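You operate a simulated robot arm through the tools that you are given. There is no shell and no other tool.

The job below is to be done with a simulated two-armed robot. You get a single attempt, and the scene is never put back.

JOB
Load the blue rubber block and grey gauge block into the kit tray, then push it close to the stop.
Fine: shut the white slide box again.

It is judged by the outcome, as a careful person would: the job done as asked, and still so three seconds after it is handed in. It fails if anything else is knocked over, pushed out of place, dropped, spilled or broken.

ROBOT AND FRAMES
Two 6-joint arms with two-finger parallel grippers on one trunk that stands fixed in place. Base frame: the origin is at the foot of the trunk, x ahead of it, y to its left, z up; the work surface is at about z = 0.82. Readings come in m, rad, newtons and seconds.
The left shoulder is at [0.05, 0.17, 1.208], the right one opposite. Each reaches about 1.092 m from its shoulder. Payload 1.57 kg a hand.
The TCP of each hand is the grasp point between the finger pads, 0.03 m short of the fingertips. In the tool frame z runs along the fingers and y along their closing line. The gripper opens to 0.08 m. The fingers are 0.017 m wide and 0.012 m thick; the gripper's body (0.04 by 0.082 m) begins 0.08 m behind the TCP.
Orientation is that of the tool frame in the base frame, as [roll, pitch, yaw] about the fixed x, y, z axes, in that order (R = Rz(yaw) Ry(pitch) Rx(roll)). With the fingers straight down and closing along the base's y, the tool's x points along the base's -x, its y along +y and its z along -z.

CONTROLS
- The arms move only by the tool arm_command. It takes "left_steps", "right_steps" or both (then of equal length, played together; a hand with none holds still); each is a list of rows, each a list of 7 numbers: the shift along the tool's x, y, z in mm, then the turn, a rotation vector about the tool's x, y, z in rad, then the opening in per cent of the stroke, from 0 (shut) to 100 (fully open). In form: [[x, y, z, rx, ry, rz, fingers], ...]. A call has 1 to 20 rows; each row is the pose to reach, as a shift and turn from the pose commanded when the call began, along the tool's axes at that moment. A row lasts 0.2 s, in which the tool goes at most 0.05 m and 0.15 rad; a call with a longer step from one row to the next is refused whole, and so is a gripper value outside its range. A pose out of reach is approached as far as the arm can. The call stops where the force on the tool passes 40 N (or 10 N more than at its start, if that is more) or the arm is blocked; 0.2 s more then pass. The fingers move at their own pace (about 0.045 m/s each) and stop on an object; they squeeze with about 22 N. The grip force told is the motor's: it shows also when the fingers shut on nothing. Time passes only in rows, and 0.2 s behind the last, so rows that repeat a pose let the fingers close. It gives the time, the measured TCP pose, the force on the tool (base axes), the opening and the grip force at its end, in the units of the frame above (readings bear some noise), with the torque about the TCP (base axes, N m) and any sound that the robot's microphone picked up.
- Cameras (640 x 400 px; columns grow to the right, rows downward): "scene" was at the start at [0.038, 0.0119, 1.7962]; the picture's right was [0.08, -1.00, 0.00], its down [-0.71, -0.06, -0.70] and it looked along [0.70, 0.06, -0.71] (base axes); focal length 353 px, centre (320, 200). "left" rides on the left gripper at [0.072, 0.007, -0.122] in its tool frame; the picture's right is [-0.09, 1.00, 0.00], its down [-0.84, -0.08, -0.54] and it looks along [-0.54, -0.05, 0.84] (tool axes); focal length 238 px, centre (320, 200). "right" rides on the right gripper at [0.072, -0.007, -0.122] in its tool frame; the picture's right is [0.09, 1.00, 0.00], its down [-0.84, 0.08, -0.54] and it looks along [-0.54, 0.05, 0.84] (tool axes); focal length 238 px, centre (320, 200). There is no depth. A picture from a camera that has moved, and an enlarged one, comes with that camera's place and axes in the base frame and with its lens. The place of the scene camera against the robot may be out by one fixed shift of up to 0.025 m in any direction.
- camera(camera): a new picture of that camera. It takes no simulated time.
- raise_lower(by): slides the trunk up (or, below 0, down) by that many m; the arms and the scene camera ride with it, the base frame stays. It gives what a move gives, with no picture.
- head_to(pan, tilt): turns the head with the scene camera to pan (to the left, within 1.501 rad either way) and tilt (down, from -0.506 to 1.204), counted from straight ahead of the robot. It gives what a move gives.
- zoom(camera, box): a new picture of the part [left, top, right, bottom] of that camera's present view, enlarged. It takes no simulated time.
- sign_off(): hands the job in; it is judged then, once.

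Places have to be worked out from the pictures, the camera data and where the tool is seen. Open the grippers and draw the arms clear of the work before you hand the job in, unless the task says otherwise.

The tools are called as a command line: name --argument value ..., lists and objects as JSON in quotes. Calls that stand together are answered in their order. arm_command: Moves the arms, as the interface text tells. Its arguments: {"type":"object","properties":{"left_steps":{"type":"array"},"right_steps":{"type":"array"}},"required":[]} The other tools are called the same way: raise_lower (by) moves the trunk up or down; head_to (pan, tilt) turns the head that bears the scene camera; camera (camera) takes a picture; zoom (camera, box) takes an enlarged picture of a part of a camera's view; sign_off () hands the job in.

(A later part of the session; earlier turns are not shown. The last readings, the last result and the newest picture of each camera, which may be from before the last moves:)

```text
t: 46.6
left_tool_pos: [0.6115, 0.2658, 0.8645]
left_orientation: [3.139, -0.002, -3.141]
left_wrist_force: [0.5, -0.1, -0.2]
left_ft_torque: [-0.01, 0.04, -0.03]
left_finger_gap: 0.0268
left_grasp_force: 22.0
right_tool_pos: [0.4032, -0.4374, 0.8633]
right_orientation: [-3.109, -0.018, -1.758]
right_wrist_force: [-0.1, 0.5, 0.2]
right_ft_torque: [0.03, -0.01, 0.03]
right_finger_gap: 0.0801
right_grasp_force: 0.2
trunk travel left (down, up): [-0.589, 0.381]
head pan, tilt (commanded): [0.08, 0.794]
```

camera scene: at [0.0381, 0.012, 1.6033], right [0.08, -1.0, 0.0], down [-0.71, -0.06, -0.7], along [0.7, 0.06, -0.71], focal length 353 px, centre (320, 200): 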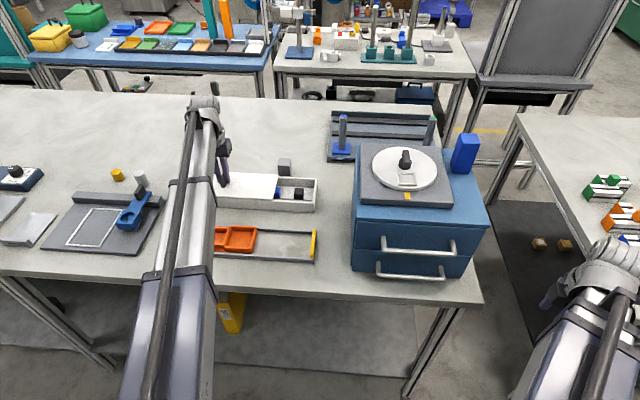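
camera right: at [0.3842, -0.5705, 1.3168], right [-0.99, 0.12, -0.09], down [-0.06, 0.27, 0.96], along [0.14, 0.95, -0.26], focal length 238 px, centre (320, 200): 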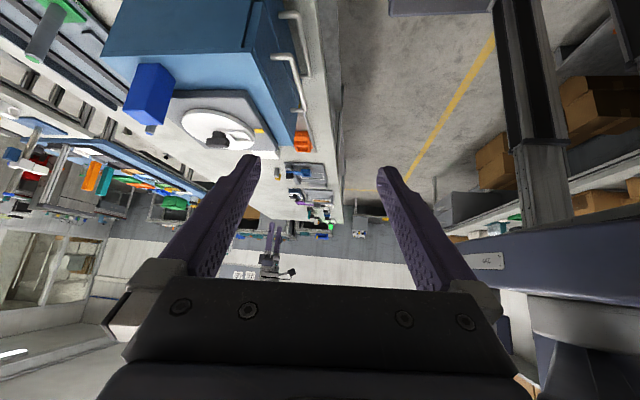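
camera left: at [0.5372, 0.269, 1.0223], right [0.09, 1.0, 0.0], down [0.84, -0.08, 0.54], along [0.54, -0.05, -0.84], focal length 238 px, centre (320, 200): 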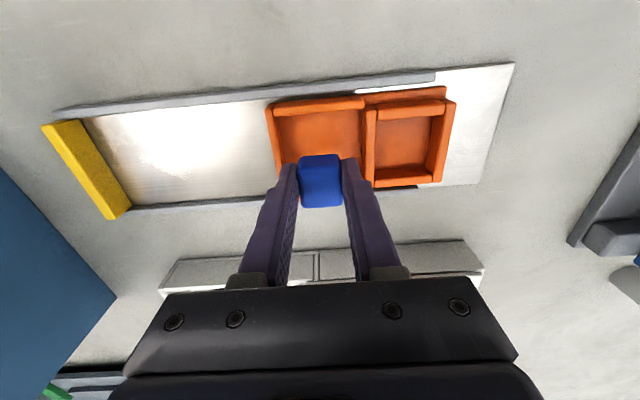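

Still no contact force, so I'll go down another 2 mm to set it gently.

raise_lower --by -0.0025

```text
t: 47.1
left_tool_pos: [0.6096, 0.265, 0.86]
left_orientation: [3.141, 0.0, -3.141]
left_wrist_force: [0.5, 0.0, -0.8]
left_ft_torque: [-0.04, -0.01, 0.03]
left_finger_gap: 0.0272
left_grasp_force: 21.7
right_tool_pos: [0.4032, -0.436, 0.8618]
right_orientation: [-3.111, -0.018, -1.76]
right_wrist_force: [0.4, -0.4, 0.9]
right_ft_torque: [0.0, -0.02, 0.01]
right_finger_gap: 0.08
right_grasp_force: 0.1
trunk travel left (down, up): [-0.586, 0.384]
head pan, tilt (commanded): [0.08, 0.794]
```

The block is within about 1–2 mm of the floor. I'll open slightly to 42% (fingers stay clear of the pocket walls) and then raise.

arm_command --left_steps '[[0, 0, 0, 0, 0, 0, 36], [0, 0, 0, 0, 0, 0, 42], [0, 0, 0, 0, 0, 0, 42], [0, 0, 0, 0, 0, 0, 42]]'

zoom --camera "left" --box '[200, 60, 440, 220]'

```text
t: 48.1
left_tool_pos: [0.6099, 0.2659, 0.8606]
left_orientation: [3.141, 0.001, 3.141]
left_wrist_force: [0.3, -0.7, 0.0]
left_ft_torque: [0.01, 0.0, -0.01]
left_finger_gap: 0.0338
left_grasp_force: 0.0
right_tool_pos: [0.4033, -0.438, 0.8621]
right_orientation: [-3.109, -0.017, -1.76]
right_wrist_force: [-0.4, -0.5, -0.3]
right_ft_torque: [0.02, -0.01, 0.01]
right_finger_gap: 0.0801
right_grasp_force: 0.1
trunk travel left (down, up): [-0.586, 0.384]
head pan, tilt (commanded): [0.08, 0.794]
```

```text
2.50 times, centred on (320, 140) of left
camera zoom: at [0.5373, 0.2709, 0.9837], right [0.09, 1.0, 0.0], down [0.84, -0.08, 0.54], along [0.54, -0.05, -0.84], focal length 596 px, centre (320, 350)
```

zoom: 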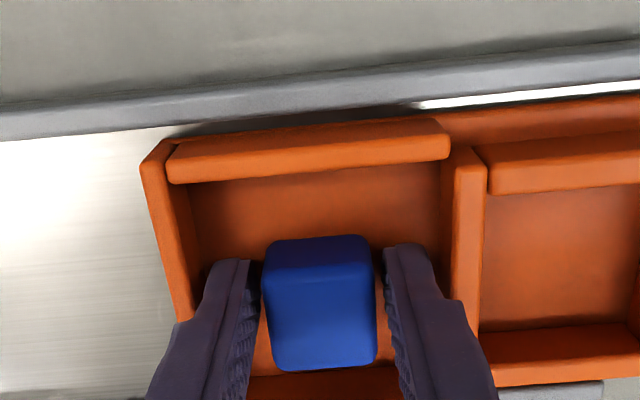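

Blue is resting in the big pocket and released. I'll raise 0.12 m and check that it stayed.

raise_lower --by 0.12

camera --camera "left"

```text
t: 49.6
left_tool_pos: [0.6103, 0.2658, 0.9811]
left_orientation: [3.14, 0.0, 3.141]
left_wrist_force: [0.1, 0.0, 0.8]
left_ft_torque: [0.02, 0.01, -0.01]
left_finger_gap: 0.0334
left_grasp_force: 0.0
right_tool_pos: [0.4027, -0.4376, 0.9824]
right_orientation: [-3.11, -0.018, -1.758]
right_wrist_force: [0.1, 0.2, -0.3]
right_ft_torque: [0.01, 0.01, 0.01]
right_finger_gap: 0.0799
right_grasp_force: 0.0
trunk travel left (down, up): [-0.706, 0.264]
head pan, tilt (commanded): [0.08, 0.794]
```

```text
taken
camera left: at [0.5374, 0.2709, 1.1036], right [0.09, 1.0, 0.0], down [0.84, -0.08, 0.54], along [0.54, -0.05, -0.84], focal length 238 px, centre (320, 200)
```

left: 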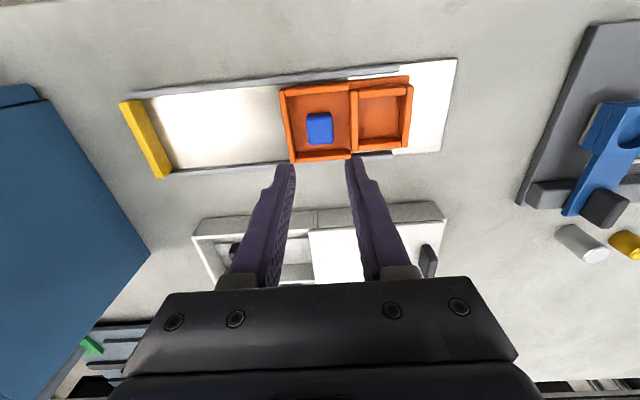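

Blue sits in the pocket. Next is shutting the box: I'll move over the lid handle at about (0.79, 0.39).

arm_command --left_steps '[[-30, 21, 0, 0, 0, 0, 60], [-60, 42, 0, 0, 0, 0, 60], [-90, 63, 0, 0, 0, 0, 60], [-120, 84, 0, 0, 0, 0, 60], [-150, 105, 0, 0, 0, 0, 60], [-180.3, 126.3, 0, 0, 0, 0, 60], [-180.3, 126.3, 0, 0, 0, 0, 60]]'

camera --camera "left"

zoom --camera "left" --box '[200, 60, 440, 220]'

```text
t: 51.2
left_tool_pos: [0.7911, 0.3925, 0.9817]
left_orientation: [3.138, 0.001, 3.14]
left_wrist_force: [0.2, -0.3, -0.4]
left_ft_torque: [0.01, -0.01, -0.02]
left_finger_gap: 0.0478
left_grasp_force: 0.1
right_tool_pos: [0.4019, -0.4366, 0.9821]
right_orientation: [-3.11, -0.015, -1.758]
right_wrist_force: [0.7, 0.2, 0.3]
right_ft_torque: [-0.01, -0.03, 0.01]
right_finger_gap: 0.0797
right_grasp_force: 0.0
trunk travel left (down, up): [-0.706, 0.264]
head pan, tilt (commanded): [0.08, 0.794]
```

```text
taken
camera left: at [0.718, 0.3973, 1.1039], right [0.09, 1.0, 0.0], down [0.84, -0.08, 0.54], along [0.54, -0.05, -0.84], focal length 238 px, centre (320, 200)
```

left: 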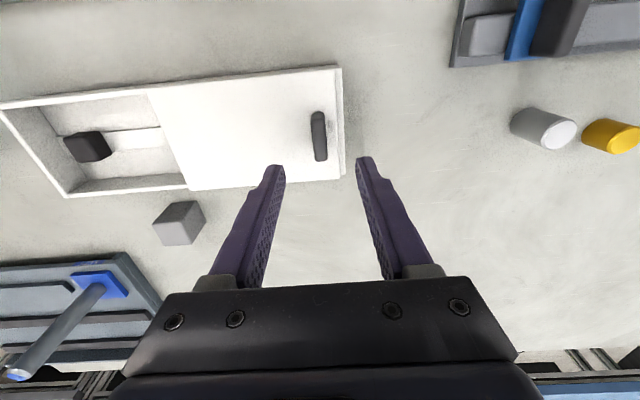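

```text
2.50 times, centred on (320, 140) of left
camera zoom: at [0.718, 0.3973, 1.1039], right [0.09, 1.0, 0.0], down [0.84, -0.08, 0.54], along [0.54, -0.05, -0.84], focal length 596 px, centre (320, 350)
```

zoom: 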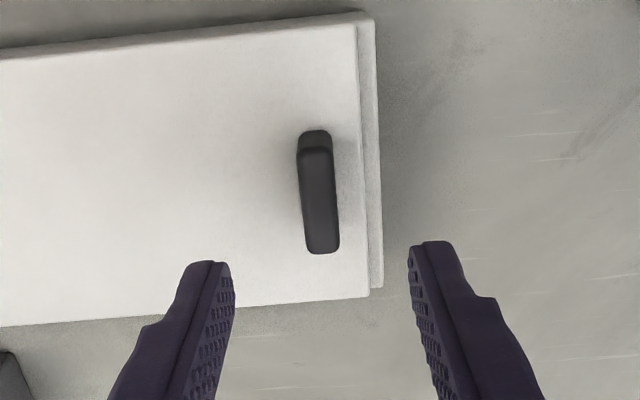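

The handle is centred between the fingers. I'll lower to the same height as before (z≈0.905) and grip it.

raise_lower --by -0.076

arm_command --left_steps '[[0, 0, 0, 0, 0, 0, 30], [0, 0, 0, 0, 0, 0, 0], [0, 0, 0, 0, 0, 0, 0], [0, 0, 0, 0, 0, 0, 0], [0, 0, 0, 0, 0, 0, 0]]'

zoom --camera "left" --box '[200, 60, 440, 220]'

```text
t: 52.4
left_tool_pos: [0.7913, 0.3917, 0.9053]
left_orientation: [3.141, 0.0, -3.142]
left_wrist_force: [0.6, -0.3, -0.1]
left_ft_torque: [0.01, 0.0, 0.0]
left_finger_gap: 0.048
left_grasp_force: 0.0
right_tool_pos: [0.4017, -0.4383, 0.9056]
right_orientation: [-3.11, -0.016, -1.759]
right_wrist_force: [0.2, 0.1, -0.1]
right_ft_torque: [0.01, -0.02, -0.01]
right_finger_gap: 0.0801
right_grasp_force: 0.0
trunk travel left (down, up): [-0.63, 0.34]
head pan, tilt (commanded): [0.08, 0.794]
```

```text
t: 53.5
left_tool_pos: [0.7907, 0.391, 0.906]
left_orientation: [3.141, -0.001, -3.14]
left_wrist_force: [0.4, 0.1, 0.4]
left_ft_torque: [-0.19, 0.14, 0.05]
left_finger_gap: 0.013
left_grasp_force: 30.1
right_tool_pos: [0.4029, -0.4382, 0.9057]
right_orientation: [-3.11, -0.017, -1.759]
right_wrist_force: [0.0, 0.4, 0.8]
right_ft_torque: [-0.01, -0.01, -0.02]
right_finger_gap: 0.08
right_grasp_force: 0.1
trunk travel left (down, up): [-0.63, 0.34]
head pan, tilt (commanded): [0.08, 0.794]
```

```text
2.50 times, centred on (320, 140) of left
camera zoom: at [0.7182, 0.3971, 1.0277], right [0.09, 1.0, 0.0], down [0.84, -0.08, 0.54], along [0.54, -0.05, -0.84], focal length 596 px, centre (320, 350)
```

zoom: 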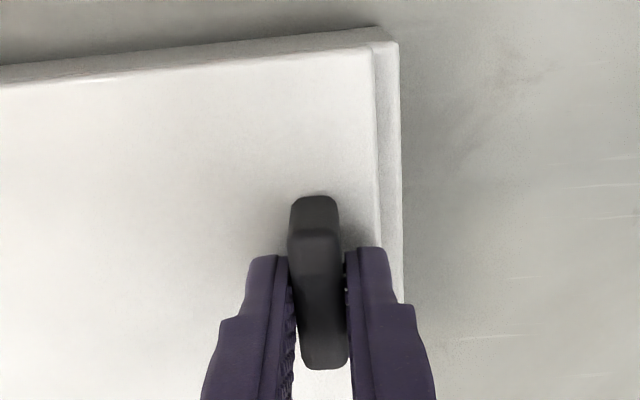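

The handle is gripped. I'll slide the lid back 157 mm in -y, easing off near the end.

arm_command --left_steps '[[0, -6, 0, 0, 0, 0, 0], [0, -16, 0, 0, 0, 0, 0], [0, -26, 0, 0, 0, 0, 0], [0, -36, 0, 0, 0, 0, 0], [0, -46, 0, 0, 0, 0, 0], [0, -56, 0, 0, 0, 0, 0], [0, -66, 0, 0, 0, 0, 0], [0, -76, 0, 0, 0, 0, 0], [0, -86, 0, 0, 0, 0, 0], [0, -96, 0, 0, 0, 0, 0], [0, -106, 0, 0, 0, 0, 0], [0, -116, 0, 0, 0, 0, 0], [0, -126, 0, 0, 0, 0, 0], [0, -136, 0, 0, 0, 0, 0], [0, -144, 0, 0, 0, 0, 0], [0, -150, 0, 0, 0, 0, 0], [0, -154, 0, 0, 0, 0, 0], [0, -157, 0, 0, 0, 0, 0]]'

camera --camera "left"

zoom --camera "scene" --box '[190, 140, 340, 240]'

```text
t: 57.4
left_tool_pos: [0.7903, 0.2342, 0.9055]
left_orientation: [3.139, 0.0, 3.14]
left_wrist_force: [3.4, -1.3, 2.4]
left_ft_torque: [-0.14, 0.39, 0.05]
left_finger_gap: 0.0128
left_grasp_force: 29.5
right_tool_pos: [0.4031, -0.4382, 0.9052]
right_orientation: [-3.11, -0.017, -1.758]
right_wrist_force: [0.1, 0.8, -0.4]
right_ft_torque: [-0.04, 0.01, 0.0]
right_finger_gap: 0.08
right_grasp_force: 0.0
trunk travel left (down, up): [-0.63, 0.34]
head pan, tilt (commanded): [0.08, 0.794]
```

```text
taken
camera left: at [0.7181, 0.2396, 1.0277], right [0.09, 1.0, 0.0], down [0.84, -0.08, 0.54], along [0.54, -0.05, -0.84], focal length 238 px, centre (320, 200)
```

left: 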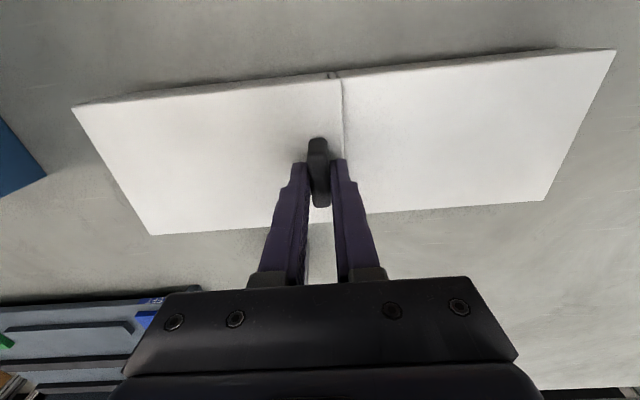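

```text
4.00 times, centred on (265, 190) of scene
camera zoom: at [0.0381, 0.0117, 1.6038], right [0.08, -1.0, 0.0], down [-0.71, -0.06, -0.7], along [0.7, 0.06, -0.71], focal length 1411 px, centre (540, 240)
```

zoom: 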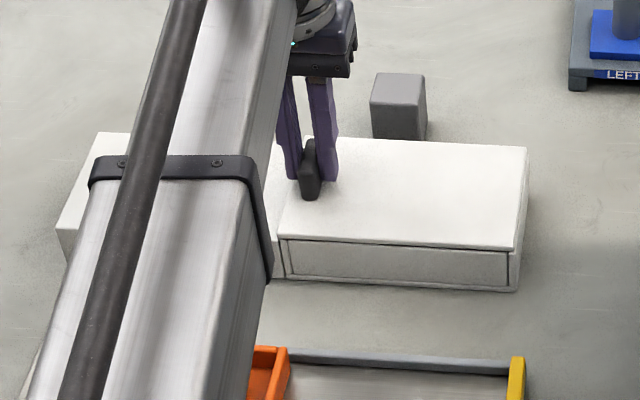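

The lid is within about 1.5 mm of its starting place. I'll push the last 2 mm gently.

arm_command --left_steps '[[0, -1, 0, 0, 0, 0, 0], [0, -2, 0, 0, 0, 0, 0], [0, -2, 0, 0, 0, 0, 0]]'

zoom --camera "left" --box '[60, 40, 380, 240]'

```text
t: 58.1
left_tool_pos: [0.7907, 0.2324, 0.9051]
left_orientation: [-3.141, 0.0, -3.14]
left_wrist_force: [1.7, -0.1, 2.5]
left_ft_torque: [-0.19, 0.0, -0.02]
left_finger_gap: 0.0129
left_grasp_force: 30.0
right_tool_pos: [0.4027, -0.4372, 0.905]
right_orientation: [-3.109, -0.018, -1.759]
right_wrist_force: [-0.1, 0.2, -0.2]
right_ft_torque: [0.01, -0.04, 0.01]
right_finger_gap: 0.08
right_grasp_force: 0.1
trunk travel left (down, up): [-0.63, 0.34]
head pan, tilt (commanded): [0.08, 0.794]
```

```text
2.00 times, centred on (220, 140) of left
camera zoom: at [0.7181, 0.2381, 1.0277], right [0.09, 1.0, 0.0], down [0.84, -0.08, 0.54], along [0.54, -0.05, -0.84], focal length 477 px, centre (520, 320)
```

zoom: 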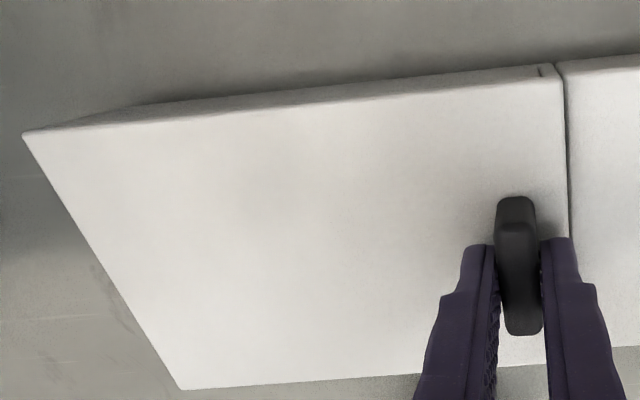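

The hand is back exactly where the lid began. I'll compare using the same zoom as before release.

zoom --camera "left" --box '[200, 60, 440, 220]'

```text
2.50 times, centred on (320, 140) of left
camera zoom: at [0.7181, 0.2381, 1.0277], right [0.09, 1.0, 0.0], down [0.84, -0.08, 0.54], along [0.54, -0.05, -0.84], focal length 596 px, centre (320, 350)
```

zoom: 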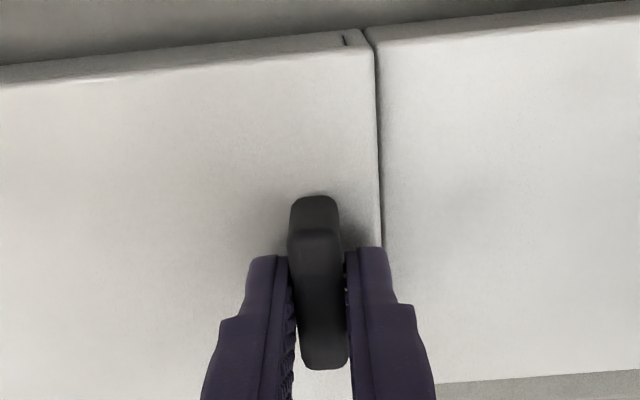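

It matches the initial picture, so the box is shut and in place. I'll release, raise, and move toward the grey block for a look.

arm_command --left_steps '[[0, 0, 0, 0, 0, 0, 40], [0, 0, 0, 0, 0, 0, 70], [0, 0, 0, 0, 0, 0, 70]]'

raise_lower --by 0.1

arm_command --left_steps '[[-25, -10, 0, 0, 0, 0, 75], [-50, -20, 0, 0, 0, 0, 75], [-75, -30, 0, 0, 0, 0, 75], [-105, -38, 0, 0, 0, 0, 75], [-105, -38, 0, 0, 0, 0, 75]]'

camera --camera "left"

zoom --camera "left" --box '[220, 70, 420, 200]'

```text
t: 59.0
left_tool_pos: [0.7908, 0.2328, 0.9048]
left_orientation: [3.141, 0.001, -3.141]
left_wrist_force: [0.0, 0.5, -1.1]
left_ft_torque: [-0.02, 0.0, 0.03]
left_finger_gap: 0.056
left_grasp_force: 0.2
right_tool_pos: [0.4029, -0.4374, 0.9057]
right_orientation: [-3.111, -0.018, -1.759]
right_wrist_force: [-0.3, 1.1, -0.8]
right_ft_torque: [-0.03, -0.01, -0.02]
right_finger_gap: 0.0799
right_grasp_force: 0.1
trunk travel left (down, up): [-0.63, 0.34]
head pan, tilt (commanded): [0.08, 0.794]
```

```text
t: 60.3
left_tool_pos: [0.7905, 0.2319, 1.0049]
left_orientation: [3.139, 0.0, -3.14]
left_wrist_force: [-0.6, 0.4, 0.1]
left_ft_torque: [0.0, 0.04, 0.01]
left_finger_gap: 0.0561
left_grasp_force: 0.1
right_tool_pos: [0.4029, -0.4372, 1.0063]
right_orientation: [-3.11, -0.018, -1.759]
right_wrist_force: [-0.8, 0.0, 1.3]
right_ft_torque: [-0.01, 0.0, 0.0]
right_finger_gap: 0.0801
right_grasp_force: 0.1
trunk travel left (down, up): [-0.73, 0.24]
head pan, tilt (commanded): [0.08, 0.794]
```

```text
t: 61.5
left_tool_pos: [0.8955, 0.1936, 1.0056]
left_orientation: [3.139, 0.0, -3.14]
left_wrist_force: [0.5, -0.2, 0.2]
left_ft_torque: [0.01, 0.0, -0.03]
left_finger_gap: 0.06
left_grasp_force: 0.0
right_tool_pos: [0.4012, -0.4384, 1.0054]
right_orientation: [-3.11, -0.019, -1.76]
right_wrist_force: [-0.1, -0.3, -0.6]
right_ft_torque: [-0.01, -0.01, 0.01]
right_finger_gap: 0.08
right_grasp_force: 0.0
trunk travel left (down, up): [-0.73, 0.24]
head pan, tilt (commanded): [0.08, 0.794]
```

```text
taken
camera left: at [0.8226, 0.1985, 1.1279], right [0.09, 1.0, 0.0], down [0.84, -0.08, 0.54], along [0.54, -0.05, -0.84], focal length 238 px, centre (320, 200)
```

left: 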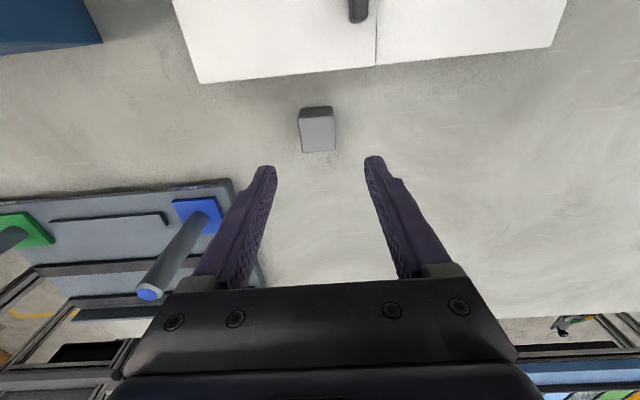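

```text
3.08 times, centred on (320, 135) of left
camera zoom: at [0.8226, 0.1985, 1.1279], right [0.09, 1.0, 0.0], down [0.84, -0.08, 0.54], along [0.54, -0.05, -0.84], focal length 733 px, centre (320, 400)
```

zoom: 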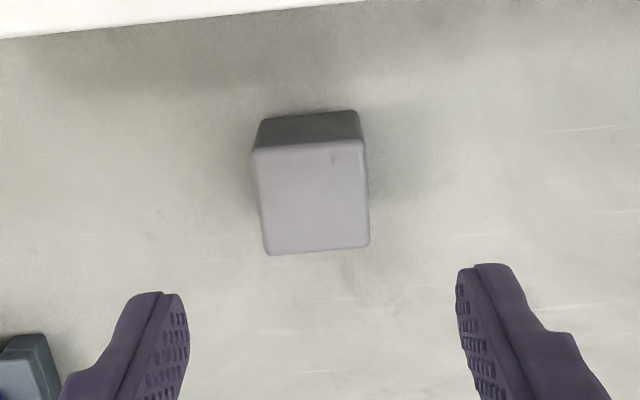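

The grey block is about 38×39×47 mm, centred at (0.904, 0.189), top at z≈0.867 and square to the axes. I'll align and descend partway with a 60 mm opening.

arm_command --left_steps '[[-9.4, -2.7, 0, 0, 0, 0, 75], [-9.4, -2.7, 0, 0, 0, 0, 75]]'

raise_lower --by -0.085

zoom --camera "left" --box '[200, 60, 440, 220]'

camera --camera "scene"

```text
t: 62.1
left_tool_pos: [0.9054, 0.1902, 1.0054]
left_orientation: [3.141, 0.002, 3.141]
left_wrist_force: [0.3, -0.2, -0.3]
left_ft_torque: [-0.01, -0.02, 0.03]
left_finger_gap: 0.0599
left_grasp_force: 0.1
right_tool_pos: [0.4029, -0.4383, 1.0044]
right_orientation: [-3.109, -0.017, -1.759]
right_wrist_force: [-0.3, 0.2, -0.4]
right_ft_torque: [-0.01, 0.02, 0.01]
right_finger_gap: 0.08
right_grasp_force: 0.0
trunk travel left (down, up): [-0.73, 0.24]
head pan, tilt (commanded): [0.08, 0.794]
```

```text
t: 63.3
left_tool_pos: [0.9053, 0.1903, 0.9214]
left_orientation: [3.14, 0.0, -3.141]
left_wrist_force: [-0.5, 0.1, 0.1]
left_ft_torque: [0.01, 0.02, 0.02]
left_finger_gap: 0.06
left_grasp_force: 0.0
right_tool_pos: [0.4022, -0.4396, 0.9214]
right_orientation: [-3.111, -0.017, -1.759]
right_wrist_force: [0.3, 1.1, 0.4]
right_ft_torque: [0.02, -0.01, 0.02]
right_finger_gap: 0.08
right_grasp_force: 0.1
trunk travel left (down, up): [-0.645, 0.325]
head pan, tilt (commanded): [0.08, 0.794]
```

```text
2.50 times, centred on (320, 140) of left
camera zoom: at [0.8322, 0.1963, 1.0428], right [0.09, 1.0, 0.0], down [0.84, -0.08, 0.54], along [0.54, -0.05, -0.84], focal length 596 px, centre (320, 350)
```

zoom: 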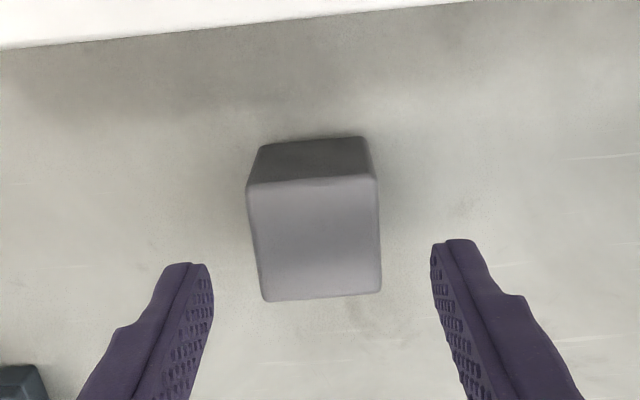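

```text
taken
camera scene: at [0.0379, 0.0119, 1.6188], right [0.08, -1.0, 0.0], down [-0.71, -0.06, -0.7], along [0.7, 0.06, -0.71], focal length 353 px, centre (320, 200)
```

scene: 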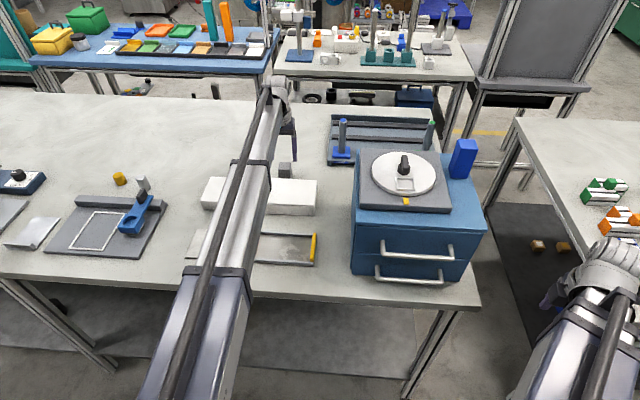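

The block is centred between the fingers. I'll lower 53 mm so the tips stop about 18 mm above the table, then close and test-lift.

raise_lower --by -0.053

arm_command --left_steps '[[0, 0, 0, 0, 0, 0, 60], [0, 0, 0, 0, 0, 0, 45], [0, 0, 0, 0, 0, 0, 20], [0, 0, 0, 0, 0, 0, 0], [0, 0, 0, 0, 0, 0, 0], [0, 0, 0, 0, 0, 0, 0]]'

raise_lower --by 0.008

zoom --camera "left" --box '[200, 60, 440, 220]'

```text
t: 64.2
left_tool_pos: [0.9046, 0.1916, 0.868]
left_orientation: [3.14, 0.001, 3.141]
left_wrist_force: [-0.3, 0.1, 0.2]
left_ft_torque: [0.02, 0.0, -0.02]
left_finger_gap: 0.0598
left_grasp_force: 0.1
right_tool_pos: [0.4038, -0.4373, 0.8676]
right_orientation: [-3.11, -0.017, -1.759]
right_wrist_force: [0.2, 0.5, -1.0]
right_ft_torque: [-0.07, 0.01, 0.03]
right_finger_gap: 0.08
right_grasp_force: 0.1
trunk travel left (down, up): [-0.592, 0.378]
head pan, tilt (commanded): [0.08, 0.794]
```

```text
t: 65.6
left_tool_pos: [0.9054, 0.1908, 0.8677]
left_orientation: [3.139, 0.0, 3.141]
left_wrist_force: [-0.8, 0.1, 1.3]
left_ft_torque: [-0.05, -0.05, 0.01]
left_finger_gap: 0.0391
left_grasp_force: 21.3
right_tool_pos: [0.4028, -0.4368, 0.8683]
right_orientation: [-3.109, -0.017, -1.76]
right_wrist_force: [0.0, 0.0, 0.2]
right_ft_torque: [-0.02, -0.02, -0.03]
right_finger_gap: 0.0799
right_grasp_force: 0.0
trunk travel left (down, up): [-0.592, 0.378]
head pan, tilt (commanded): [0.08, 0.794]
```

```text
t: 66.2
left_tool_pos: [0.9051, 0.1898, 0.8754]
left_orientation: [3.14, -0.001, -3.14]
left_wrist_force: [0.4, -0.3, -1.1]
left_ft_torque: [-0.01, 0.02, 0.0]
left_finger_gap: 0.0393
left_grasp_force: 21.7
right_tool_pos: [0.4034, -0.4387, 0.8754]
right_orientation: [-3.109, -0.017, -1.759]
right_wrist_force: [0.1, 1.1, -0.2]
right_ft_torque: [0.01, 0.0, -0.02]
right_finger_gap: 0.0802
right_grasp_force: 0.1
trunk travel left (down, up): [-0.6, 0.37]
head pan, tilt (commanded): [0.08, 0.794]
```

```text
2.50 times, centred on (320, 140) of left
camera zoom: at [0.8325, 0.1963, 0.9975], right [0.09, 1.0, 0.0], down [0.84, -0.08, 0.54], along [0.54, -0.05, -0.84], focal length 596 px, centre (320, 350)
```

zoom: 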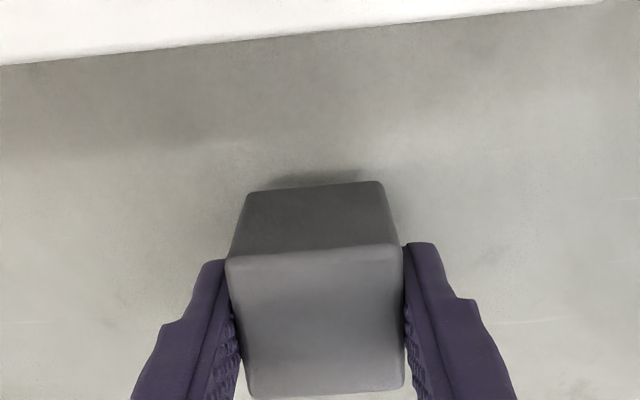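

Gripped at 39 mm, and a small weight shows on the wrist. I'll raise 25 mm and check that it stays.

raise_lower --by 0.025

zoom --camera "left" --box '[200, 60, 440, 220]'

```text
t: 66.9
left_tool_pos: [0.9048, 0.1904, 0.9003]
left_orientation: [3.14, 0.0, -3.14]
left_wrist_force: [0.5, 0.1, -0.7]
left_ft_torque: [0.0, -0.03, 0.02]
left_finger_gap: 0.0394
left_grasp_force: 21.8
right_tool_pos: [0.403, -0.4373, 0.9011]
right_orientation: [-3.11, -0.017, -1.76]
right_wrist_force: [0.5, 0.5, -0.3]
right_ft_torque: [-0.02, -0.02, 0.01]
right_finger_gap: 0.0799
right_grasp_force: 0.0
trunk travel left (down, up): [-0.625, 0.345]
head pan, tilt (commanded): [0.08, 0.794]
```

```text
2.50 times, centred on (320, 140) of left
camera zoom: at [0.8325, 0.1963, 1.0225], right [0.09, 1.0, 0.0], down [0.84, -0.08, 0.54], along [0.54, -0.05, -0.84], focal length 596 px, centre (320, 350)
```

zoom: 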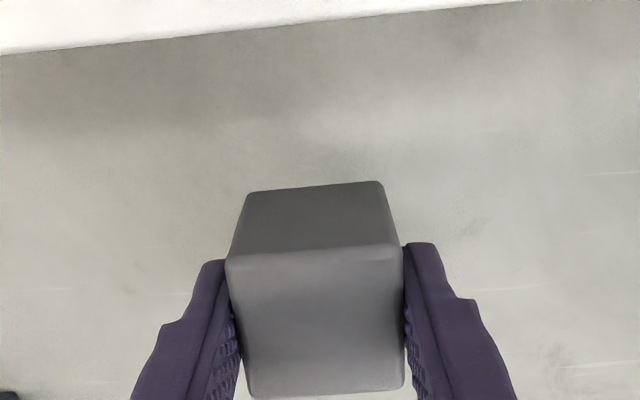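

The block is held steadily. I'll raise 80 mm, then carry it over the box to just behind the tray's small pocket.

raise_lower --by 0.08

arm_command --left_steps '[[15, 8.5, 0, 0, 0, 0, 0], [38, 21.5, 0, 0, 0, 0, 0], [61, 34.5, 0, 0, 0, 0, 0], [84, 47.5, 0, 0, 0, 0, 0], [107, 61, 0, 0, 0, 0, 0], [130, 74, 0, 0, 0, 0, 0], [153, 87, 0, 0, 0, 0, 0], [176, 100, 0, 0, 0, 0, 0], [199, 113, 0, 0, 0, 0, 0], [222, 126, 0, 0, 0, 0, 0], [237, 134.7, 0, 0, 0, 0, 0], [244.5, 139, 0, 0, 0, 0, 0], [244.5, 139, 0, 0, 0, 0, 0]]'

camera --camera "left"

zoom --camera "left" --box '[220, 10, 420, 140]'

```text
t: 68.1
left_tool_pos: [0.9053, 0.1905, 0.9809]
left_orientation: [3.139, 0.0, -3.141]
left_wrist_force: [-0.8, -1.0, -0.2]
left_ft_torque: [-0.02, -0.02, 0.01]
left_finger_gap: 0.0393
left_grasp_force: 21.5
right_tool_pos: [0.402, -0.438, 0.981]
right_orientation: [-3.112, -0.018, -1.759]
right_wrist_force: [-0.5, 0.3, -0.3]
right_ft_torque: [0.01, 0.01, 0.03]
right_finger_gap: 0.08
right_grasp_force: 0.1
trunk travel left (down, up): [-0.705, 0.265]
head pan, tilt (commanded): [0.08, 0.794]
```

```text
t: 70.9
left_tool_pos: [0.6604, 0.3307, 0.9814]
left_orientation: [3.14, -0.001, -3.141]
left_wrist_force: [-0.4, 0.0, -1.1]
left_ft_torque: [-0.02, -0.01, -0.01]
left_finger_gap: 0.0392
left_grasp_force: 21.4
right_tool_pos: [0.4025, -0.438, 0.9812]
right_orientation: [-3.11, -0.016, -1.757]
right_wrist_force: [0.6, -0.5, 0.2]
right_ft_torque: [-0.01, 0.02, 0.03]
right_finger_gap: 0.08
right_grasp_force: 0.0
trunk travel left (down, up): [-0.705, 0.265]
head pan, tilt (commanded): [0.08, 0.794]
```

```text
taken
camera left: at [0.5881, 0.3359, 1.1027], right [0.09, 1.0, 0.0], down [0.84, -0.08, 0.54], along [0.54, -0.05, -0.84], focal length 238 px, centre (320, 200)
```

left: 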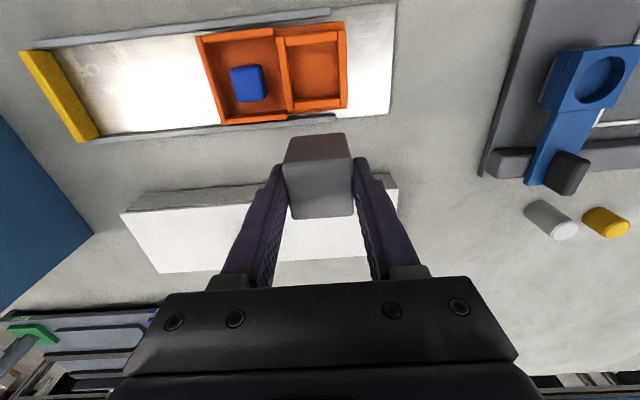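

```text
3.08 times, centred on (320, 75) of left
camera zoom: at [0.5881, 0.3359, 1.1027], right [0.09, 1.0, 0.0], down [0.84, -0.08, 0.54], along [0.54, -0.05, -0.84], focal length 733 px, centre (320, 585)
```

zoom: 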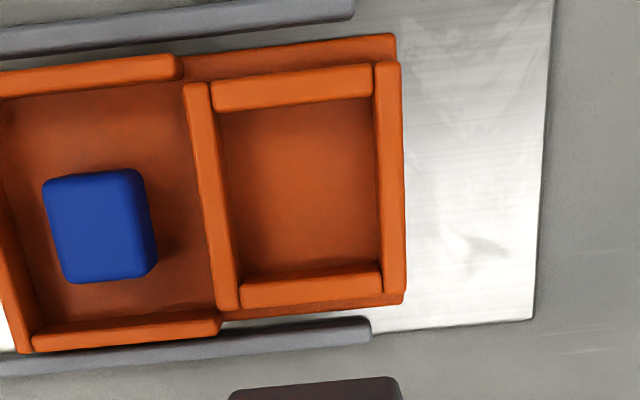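

The small pocket re-measures at centre (0.6088, 0.3283), about 48 mm square. I'll move over it and lower partway to check alignment.

arm_command --left_steps '[[17, 0, 0, 0, 0, 0, 0], [34, -0.3, 0, 0, 0, 0, 0], [51.3, -0.6, 0, 0, 0, 0, 0], [51.3, -0.6, 0, 0, 0, 0, 0]]'

raise_lower --by -0.07

camera --camera "left"

zoom --camera "left" --box '[200, 60, 440, 220]'

zoom --camera "scene" --box '[170, 180, 330, 280]'

```text
t: 71.9
left_tool_pos: [0.6082, 0.3298, 0.9797]
left_orientation: [3.14, 0.001, 3.142]
left_wrist_force: [0.3, -0.6, -1.1]
left_ft_torque: [0.01, -0.02, -0.03]
left_finger_gap: 0.0397
left_grasp_force: 22.4
right_tool_pos: [0.4021, -0.4375, 0.9795]
right_orientation: [-3.109, -0.018, -1.759]
right_wrist_force: [0.2, -0.4, -0.5]
right_ft_torque: [-0.02, 0.0, 0.01]
right_finger_gap: 0.0801
right_grasp_force: 0.1
trunk travel left (down, up): [-0.705, 0.265]
head pan, tilt (commanded): [0.08, 0.794]
```

```text
t: 73.0
left_tool_pos: [0.6098, 0.3307, 0.9096]
left_orientation: [3.14, 0.0, 3.142]
left_wrist_force: [0.1, 0.2, -0.3]
left_ft_torque: [0.0, 0.0, -0.04]
left_finger_gap: 0.0392
left_grasp_force: 21.9
right_tool_pos: [0.4019, -0.4372, 0.9108]
right_orientation: [-3.11, -0.017, -1.758]
right_wrist_force: [-0.2, -0.8, 1.1]
right_ft_torque: [-0.01, 0.03, 0.01]
right_finger_gap: 0.0802
right_grasp_force: 0.1
trunk travel left (down, up): [-0.635, 0.335]
head pan, tilt (commanded): [0.08, 0.794]
```

```text
taken
camera left: at [0.5368, 0.3348, 1.0328], right [0.09, 1.0, 0.0], down [0.84, -0.08, 0.54], along [0.54, -0.05, -0.84], focal length 238 px, centre (320, 200)
```

left: 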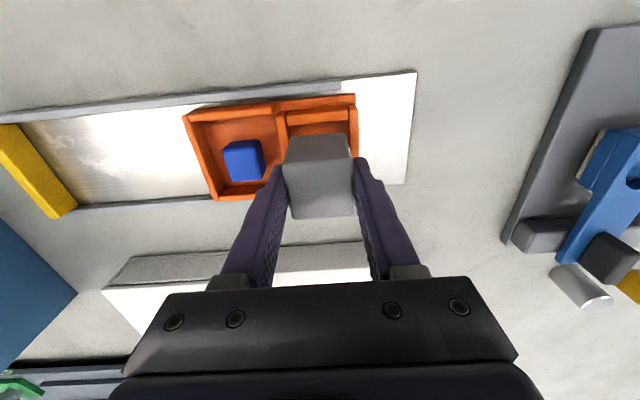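

```text
2.50 times, centred on (320, 140) of left
camera zoom: at [0.5368, 0.3348, 1.0328], right [0.09, 1.0, 0.0], down [0.84, -0.08, 0.54], along [0.54, -0.05, -0.84], focal length 596 px, centre (320, 350)
```

zoom: 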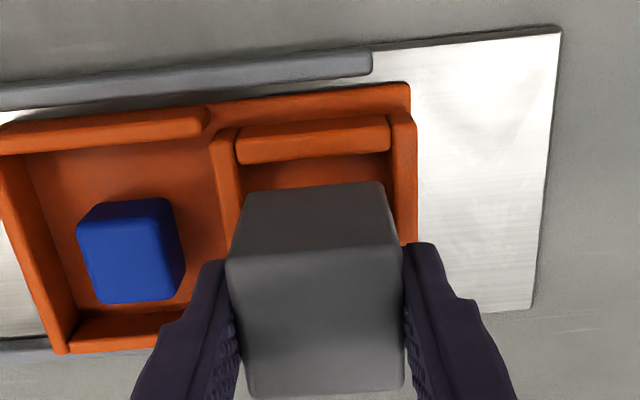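

```text
4.00 times, centred on (250, 230) of scene
camera zoom: at [0.0379, 0.012, 1.6088], right [0.08, -1.0, 0.0], down [-0.71, -0.06, -0.7], along [0.7, 0.06, -0.71], focal length 1411 px, centre (600, 80)
```

zoom: 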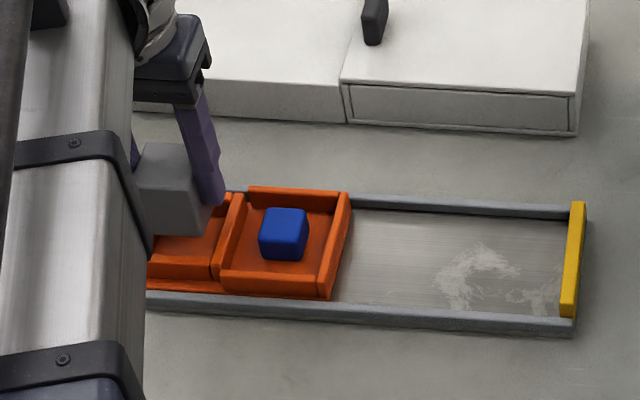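

The block lines up with the pocket, with about 5 mm clearance all round. I'll lower 29 mm into the pocket and check the force.

raise_lower --by -0.02

raise_lower --by -0.009

zoom --camera "left" --box '[200, 60, 440, 220]'

```text
t: 73.6
left_tool_pos: [0.6088, 0.3297, 0.8895]
left_orientation: [3.139, 0.001, 3.141]
left_wrist_force: [0.2, -0.3, -0.5]
left_ft_torque: [-0.03, 0.0, 0.04]
left_finger_gap: 0.0393
left_grasp_force: 22.2
right_tool_pos: [0.4031, -0.4375, 0.8911]
right_orientation: [-3.11, -0.018, -1.759]
right_wrist_force: [0.1, -0.3, 0.4]
right_ft_torque: [-0.01, 0.01, 0.0]
right_finger_gap: 0.08
right_grasp_force: 0.1
trunk travel left (down, up): [-0.615, 0.355]
head pan, tilt (commanded): [0.08, 0.794]
```

```text
t: 74.2
left_tool_pos: [0.6106, 0.3281, 0.8809]
left_orientation: [3.138, 0.001, 3.14]
left_wrist_force: [0.0, -0.2, -1.2]
left_ft_torque: [0.02, -0.03, 0.02]
left_finger_gap: 0.0394
left_grasp_force: 22.4
right_tool_pos: [0.4023, -0.4373, 0.8804]
right_orientation: [-3.11, -0.016, -1.758]
right_wrist_force: [0.1, -0.2, 0.8]
right_ft_torque: [0.01, 0.0, -0.04]
right_finger_gap: 0.0799
right_grasp_force: 0.0
trunk travel left (down, up): [-0.606, 0.364]
head pan, tilt (commanded): [0.08, 0.794]
```

```text
2.50 times, centred on (320, 140) of left
camera zoom: at [0.5368, 0.3348, 1.0037], right [0.09, 1.0, 0.0], down [0.84, -0.08, 0.54], along [0.54, -0.05, -0.84], focal length 596 px, centre (320, 350)
```

zoom: 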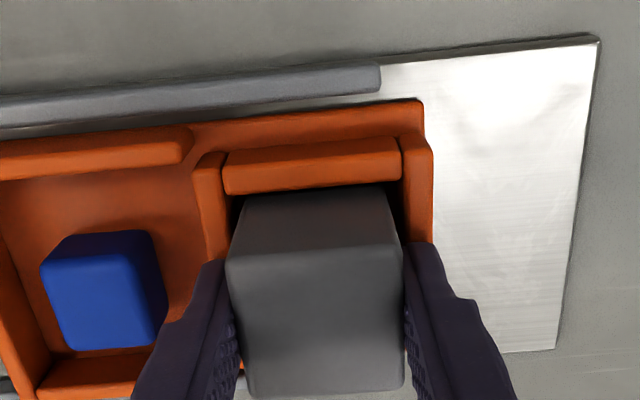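

The block is inside the pocket with no contact yet. I'll go down in 2 mm steps.

raise_lower --by -0.002

raise_lower --by -0.0015

```text
t: 74.7
left_tool_pos: [0.6089, 0.3306, 0.8802]
left_orientation: [3.14, 0.002, 3.141]
left_wrist_force: [3.2, 1.0, 12.7]
left_ft_torque: [-0.25, -0.07, 0.02]
left_finger_gap: 0.0393
left_grasp_force: 22.1
right_tool_pos: [0.4027, -0.4382, 0.8792]
right_orientation: [-3.11, -0.017, -1.759]
right_wrist_force: [0.5, 0.9, -0.5]
right_ft_torque: [-0.01, -0.02, 0.01]
right_finger_gap: 0.0798
right_grasp_force: 0.0
trunk travel left (down, up): [-0.604, 0.366]
head pan, tilt (commanded): [0.08, 0.794]
```

```text
t: 75.2
left_tool_pos: [0.6089, 0.3293, 0.8797]
left_orientation: [3.138, 0.004, 3.141]
left_wrist_force: [0.6, 0.8, 28.6]
left_ft_torque: [-0.59, 0.02, -0.07]
left_finger_gap: 0.0396
left_grasp_force: 22.1
right_tool_pos: [0.4011, -0.4378, 0.8791]
right_orientation: [-3.109, -0.017, -1.759]
right_wrist_force: [-0.1, -0.7, 0.1]
right_ft_torque: [-0.02, -0.01, 0.01]
right_finger_gap: 0.0798
right_grasp_force: 0.1
trunk travel left (down, up): [-0.604, 0.366]
head pan, tilt (commanded): [0.08, 0.794]
stopped: the force on the tool passed its limit at 41 N (the readings are from after the stop); the commanded pose is now the measured one
```

The block has reached the pocket floor (contact force about 28 N). I'll back up 1 mm to unload, then release.

raise_lower --by 0.001

zoom --camera "left" --box '[200, 60, 440, 220]'

```text
t: 75.7
left_tool_pos: [0.6096, 0.3302, 0.8802]
left_orientation: [3.14, 0.003, 3.141]
left_wrist_force: [-3.8, -0.9, 12.5]
left_ft_torque: [-0.32, 0.13, -0.06]
left_finger_gap: 0.0393
left_grasp_force: 22.4
right_tool_pos: [0.4024, -0.438, 0.8791]
right_orientation: [-3.111, -0.015, -1.758]
right_wrist_force: [1.6, -0.1, -0.2]
right_ft_torque: [0.04, 0.0, -0.01]
right_finger_gap: 0.0796
right_grasp_force: 0.0
trunk travel left (down, up): [-0.605, 0.365]
head pan, tilt (commanded): [0.08, 0.794]
```

```text
2.50 times, centred on (320, 140) of left
camera zoom: at [0.5364, 0.3346, 1.0022], right [0.09, 1.0, 0.0], down [0.84, -0.08, 0.54], along [0.54, -0.05, -0.84], focal length 596 px, centre (320, 350)
```

zoom: 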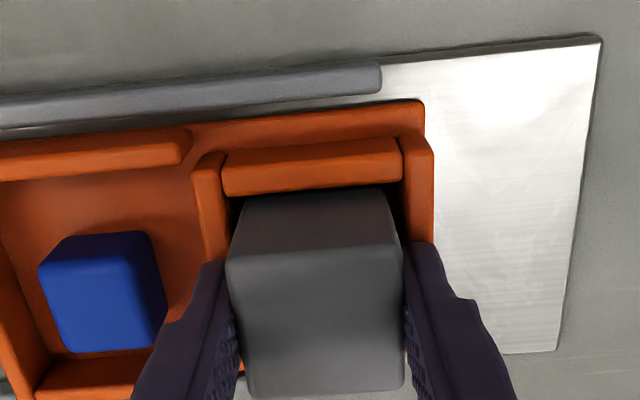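

The torque shows the load is at the -y fingertip resting on the divider's top, not under the block. I'll raise 1.5 mm more to clear it before opening.

raise_lower --by 0.0012

```text
t: 76.2
left_tool_pos: [0.6112, 0.3296, 0.8806]
left_orientation: [3.14, 0.004, -3.142]
left_wrist_force: [0.4, 0.4, -0.7]
left_ft_torque: [-0.03, -0.01, -0.04]
left_finger_gap: 0.0392
left_grasp_force: 22.0
right_tool_pos: [0.4018, -0.4377, 0.8801]
right_orientation: [-3.112, -0.016, -1.761]
right_wrist_force: [-0.1, -0.6, -0.2]
right_ft_torque: [0.03, -0.02, 0.0]
right_finger_gap: 0.0799
right_grasp_force: 0.0
trunk travel left (down, up): [-0.606, 0.364]
head pan, tilt (commanded): [0.08, 0.794]
```

Unloaded now. I'll open the fingers so the block settles the last few millimetres to the pocket floor.

arm_command --left_steps '[[0, 0, 0, 0, 0, 0, 52], [0, 0, 0, 0, 0, 0, 58], [0, 0, 0, 0, 0, 0, 62], [0, 0, 0, 0, 0, 0, 62]]'

zoom --camera "left" --box '[200, 60, 440, 220]'

```text
t: 77.2
left_tool_pos: [0.6117, 0.3297, 0.8803]
left_orientation: [3.14, 0.001, -3.141]
left_wrist_force: [-0.2, 0.6, -0.2]
left_ft_torque: [-0.02, -0.01, -0.01]
left_finger_gap: 0.0498
left_grasp_force: 0.0
right_tool_pos: [0.4013, -0.4378, 0.8806]
right_orientation: [-3.11, -0.017, -1.758]
right_wrist_force: [0.6, 0.1, 0.1]
right_ft_torque: [0.01, 0.01, 0.01]
right_finger_gap: 0.0797
right_grasp_force: 0.2
trunk travel left (down, up): [-0.606, 0.364]
head pan, tilt (commanded): [0.08, 0.794]
```

```text
2.50 times, centred on (320, 140) of left
camera zoom: at [0.5376, 0.3352, 1.0028], right [0.09, 1.0, 0.0], down [0.84, -0.08, 0.54], along [0.54, -0.05, -0.84], focal length 596 px, centre (320, 350)
```

zoom: 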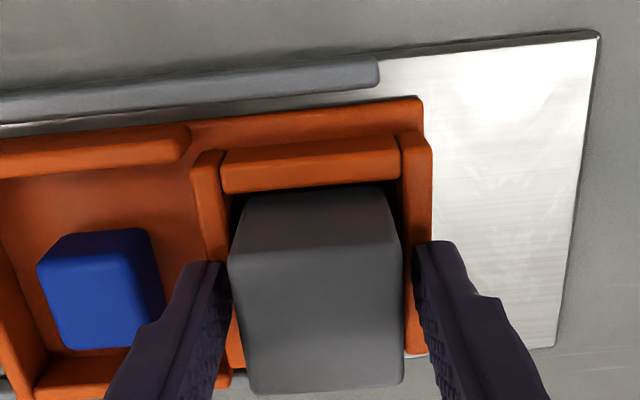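

Grey is released and seated in the small pocket. I'll raise 0.1 m and take a look.

raise_lower --by 0.1

camera --camera "left"

zoom --camera "left" --box '[20, 40, 440, 240]'

zoom --camera "scene" --box '[170, 180, 330, 300]'

```text
t: 78.6
left_tool_pos: [0.6105, 0.3288, 0.9797]
left_orientation: [3.14, 0.003, 3.141]
left_wrist_force: [0.1, -0.4, -0.4]
left_ft_torque: [-0.02, 0.01, -0.02]
left_finger_gap: 0.0495
left_grasp_force: 0.0
right_tool_pos: [0.4023, -0.4378, 0.98]
right_orientation: [-3.11, -0.017, -1.758]
right_wrist_force: [0.3, -0.5, -0.2]
right_ft_torque: [-0.02, 0.01, 0.01]
right_finger_gap: 0.0801
right_grasp_force: 0.1
trunk travel left (down, up): [-0.706, 0.264]
head pan, tilt (commanded): [0.08, 0.794]
```

```text
taken
camera left: at [0.5377, 0.3352, 1.1028], right [0.09, 1.0, 0.0], down [0.84, -0.08, 0.54], along [0.54, -0.05, -0.84], focal length 238 px, centre (320, 200)
```

left: 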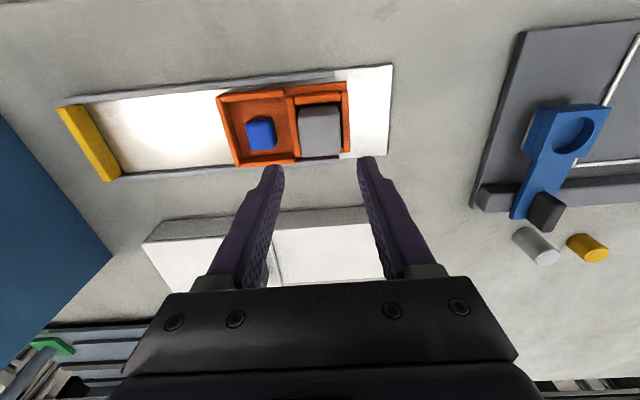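

```text
1.52 times, centred on (230, 140) of left
camera zoom: at [0.5377, 0.3352, 1.1028], right [0.09, 1.0, 0.0], down [0.84, -0.08, 0.54], along [0.54, -0.05, -0.84], focal length 363 px, centre (457, 291)
```

zoom: 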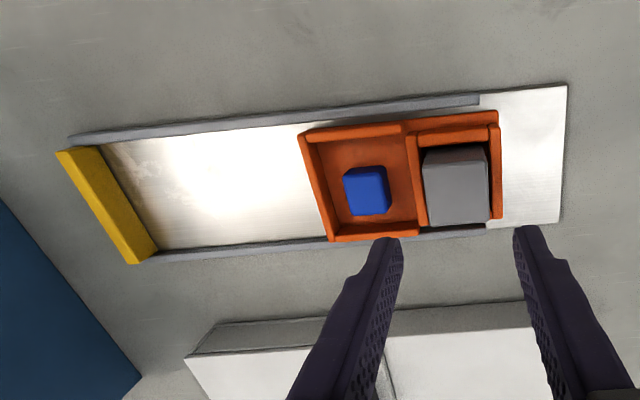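

```text
3.33 times, centred on (250, 240) of scene
camera zoom: at [0.0381, 0.0119, 1.679], right [0.08, -1.0, 0.0], down [-0.71, -0.06, -0.7], along [0.7, 0.06, -0.71], focal length 1176 px, centre (553, 67)
```

zoom: 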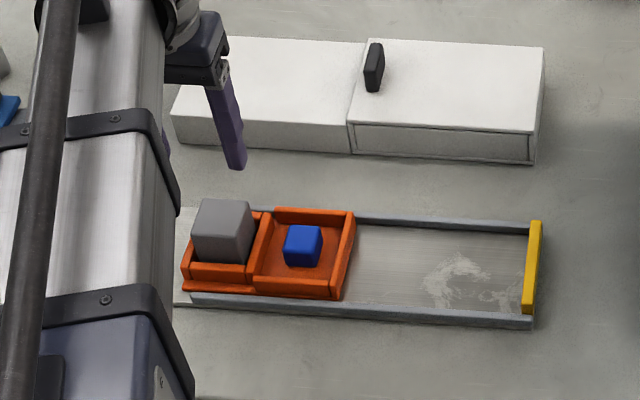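

Both blocks sit in their pockets. To push the tray I'll close the fingers, go beyond its +y end at about (0.6075, 0.405), and descend there.

arm_command --left_steps '[[0.5, 20, 0, 0, 0, 0, 62], [1, 40, 0, 0, 0, 0, 40], [1.5, 60, 0, 0, 0, 0, 0], [2.2, 76.8, 0, 0, 0, 0, 0], [2.2, 76.8, 0, 0, 0, 0, 0], [2.2, 76.8, 0, 0, 0, 0, 0]]'

raise_lower --by -0.07

camera --camera "left"

camera --camera "scene"

```text
t: 80.0
left_tool_pos: [0.6092, 0.4077, 0.9807]
left_orientation: [3.139, 0.001, -3.14]
left_wrist_force: [-0.1, -0.5, 0.8]
left_ft_torque: [0.03, -0.03, 0.0]
left_finger_gap: 0.0
left_grasp_force: 21.4
right_tool_pos: [0.4022, -0.4384, 0.9811]
right_orientation: [-3.111, -0.017, -1.759]
right_wrist_force: [0.8, 0.3, -0.4]
right_ft_torque: [0.02, -0.01, -0.02]
right_finger_gap: 0.0801
right_grasp_force: 0.0
trunk travel left (down, up): [-0.706, 0.264]
head pan, tilt (commanded): [0.08, 0.794]
```

```text
t: 81.1
left_tool_pos: [0.6084, 0.4064, 0.9106]
left_orientation: [3.14, 0.002, -3.139]
left_wrist_force: [0.4, 0.2, -1.1]
left_ft_torque: [0.01, -0.03, 0.03]
left_finger_gap: 0.0001
left_grasp_force: 21.3
right_tool_pos: [0.4028, -0.4376, 0.9103]
right_orientation: [-3.11, -0.018, -1.758]
right_wrist_force: [-0.2, -0.1, -0.6]
right_ft_torque: [0.03, -0.01, 0.0]
right_finger_gap: 0.08
right_grasp_force: 0.1
trunk travel left (down, up): [-0.636, 0.334]
head pan, tilt (commanded): [0.08, 0.794]
```

```text
taken
camera left: at [0.5358, 0.412, 1.0329], right [0.09, 1.0, 0.0], down [0.84, -0.08, 0.54], along [0.54, -0.05, -0.84], focal length 238 px, centre (320, 200)
```

left: 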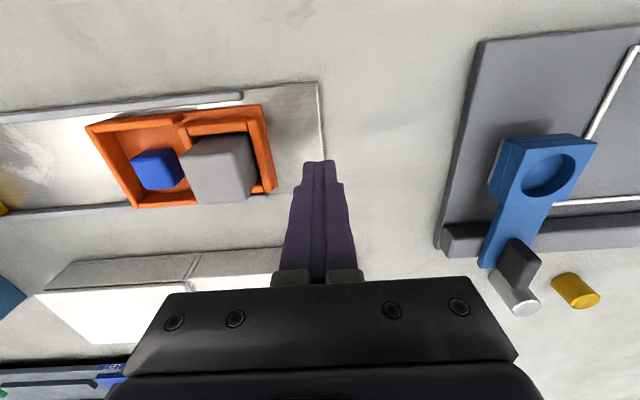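

```text
taken
camera scene: at [0.0378, 0.0119, 1.6091], right [0.08, -1.0, 0.0], down [-0.71, -0.06, -0.7], along [0.7, 0.06, -0.71], focal length 353 px, centre (320, 200)
```

scene: 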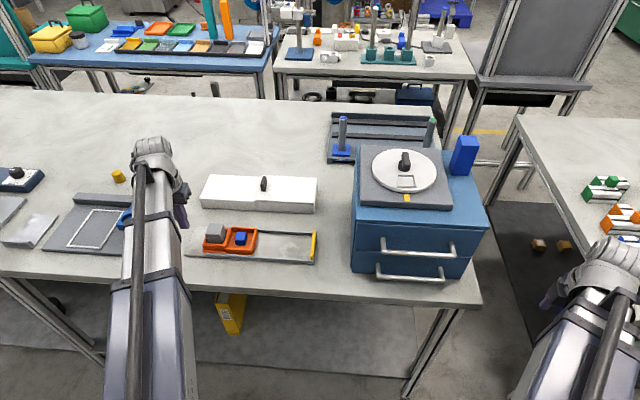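

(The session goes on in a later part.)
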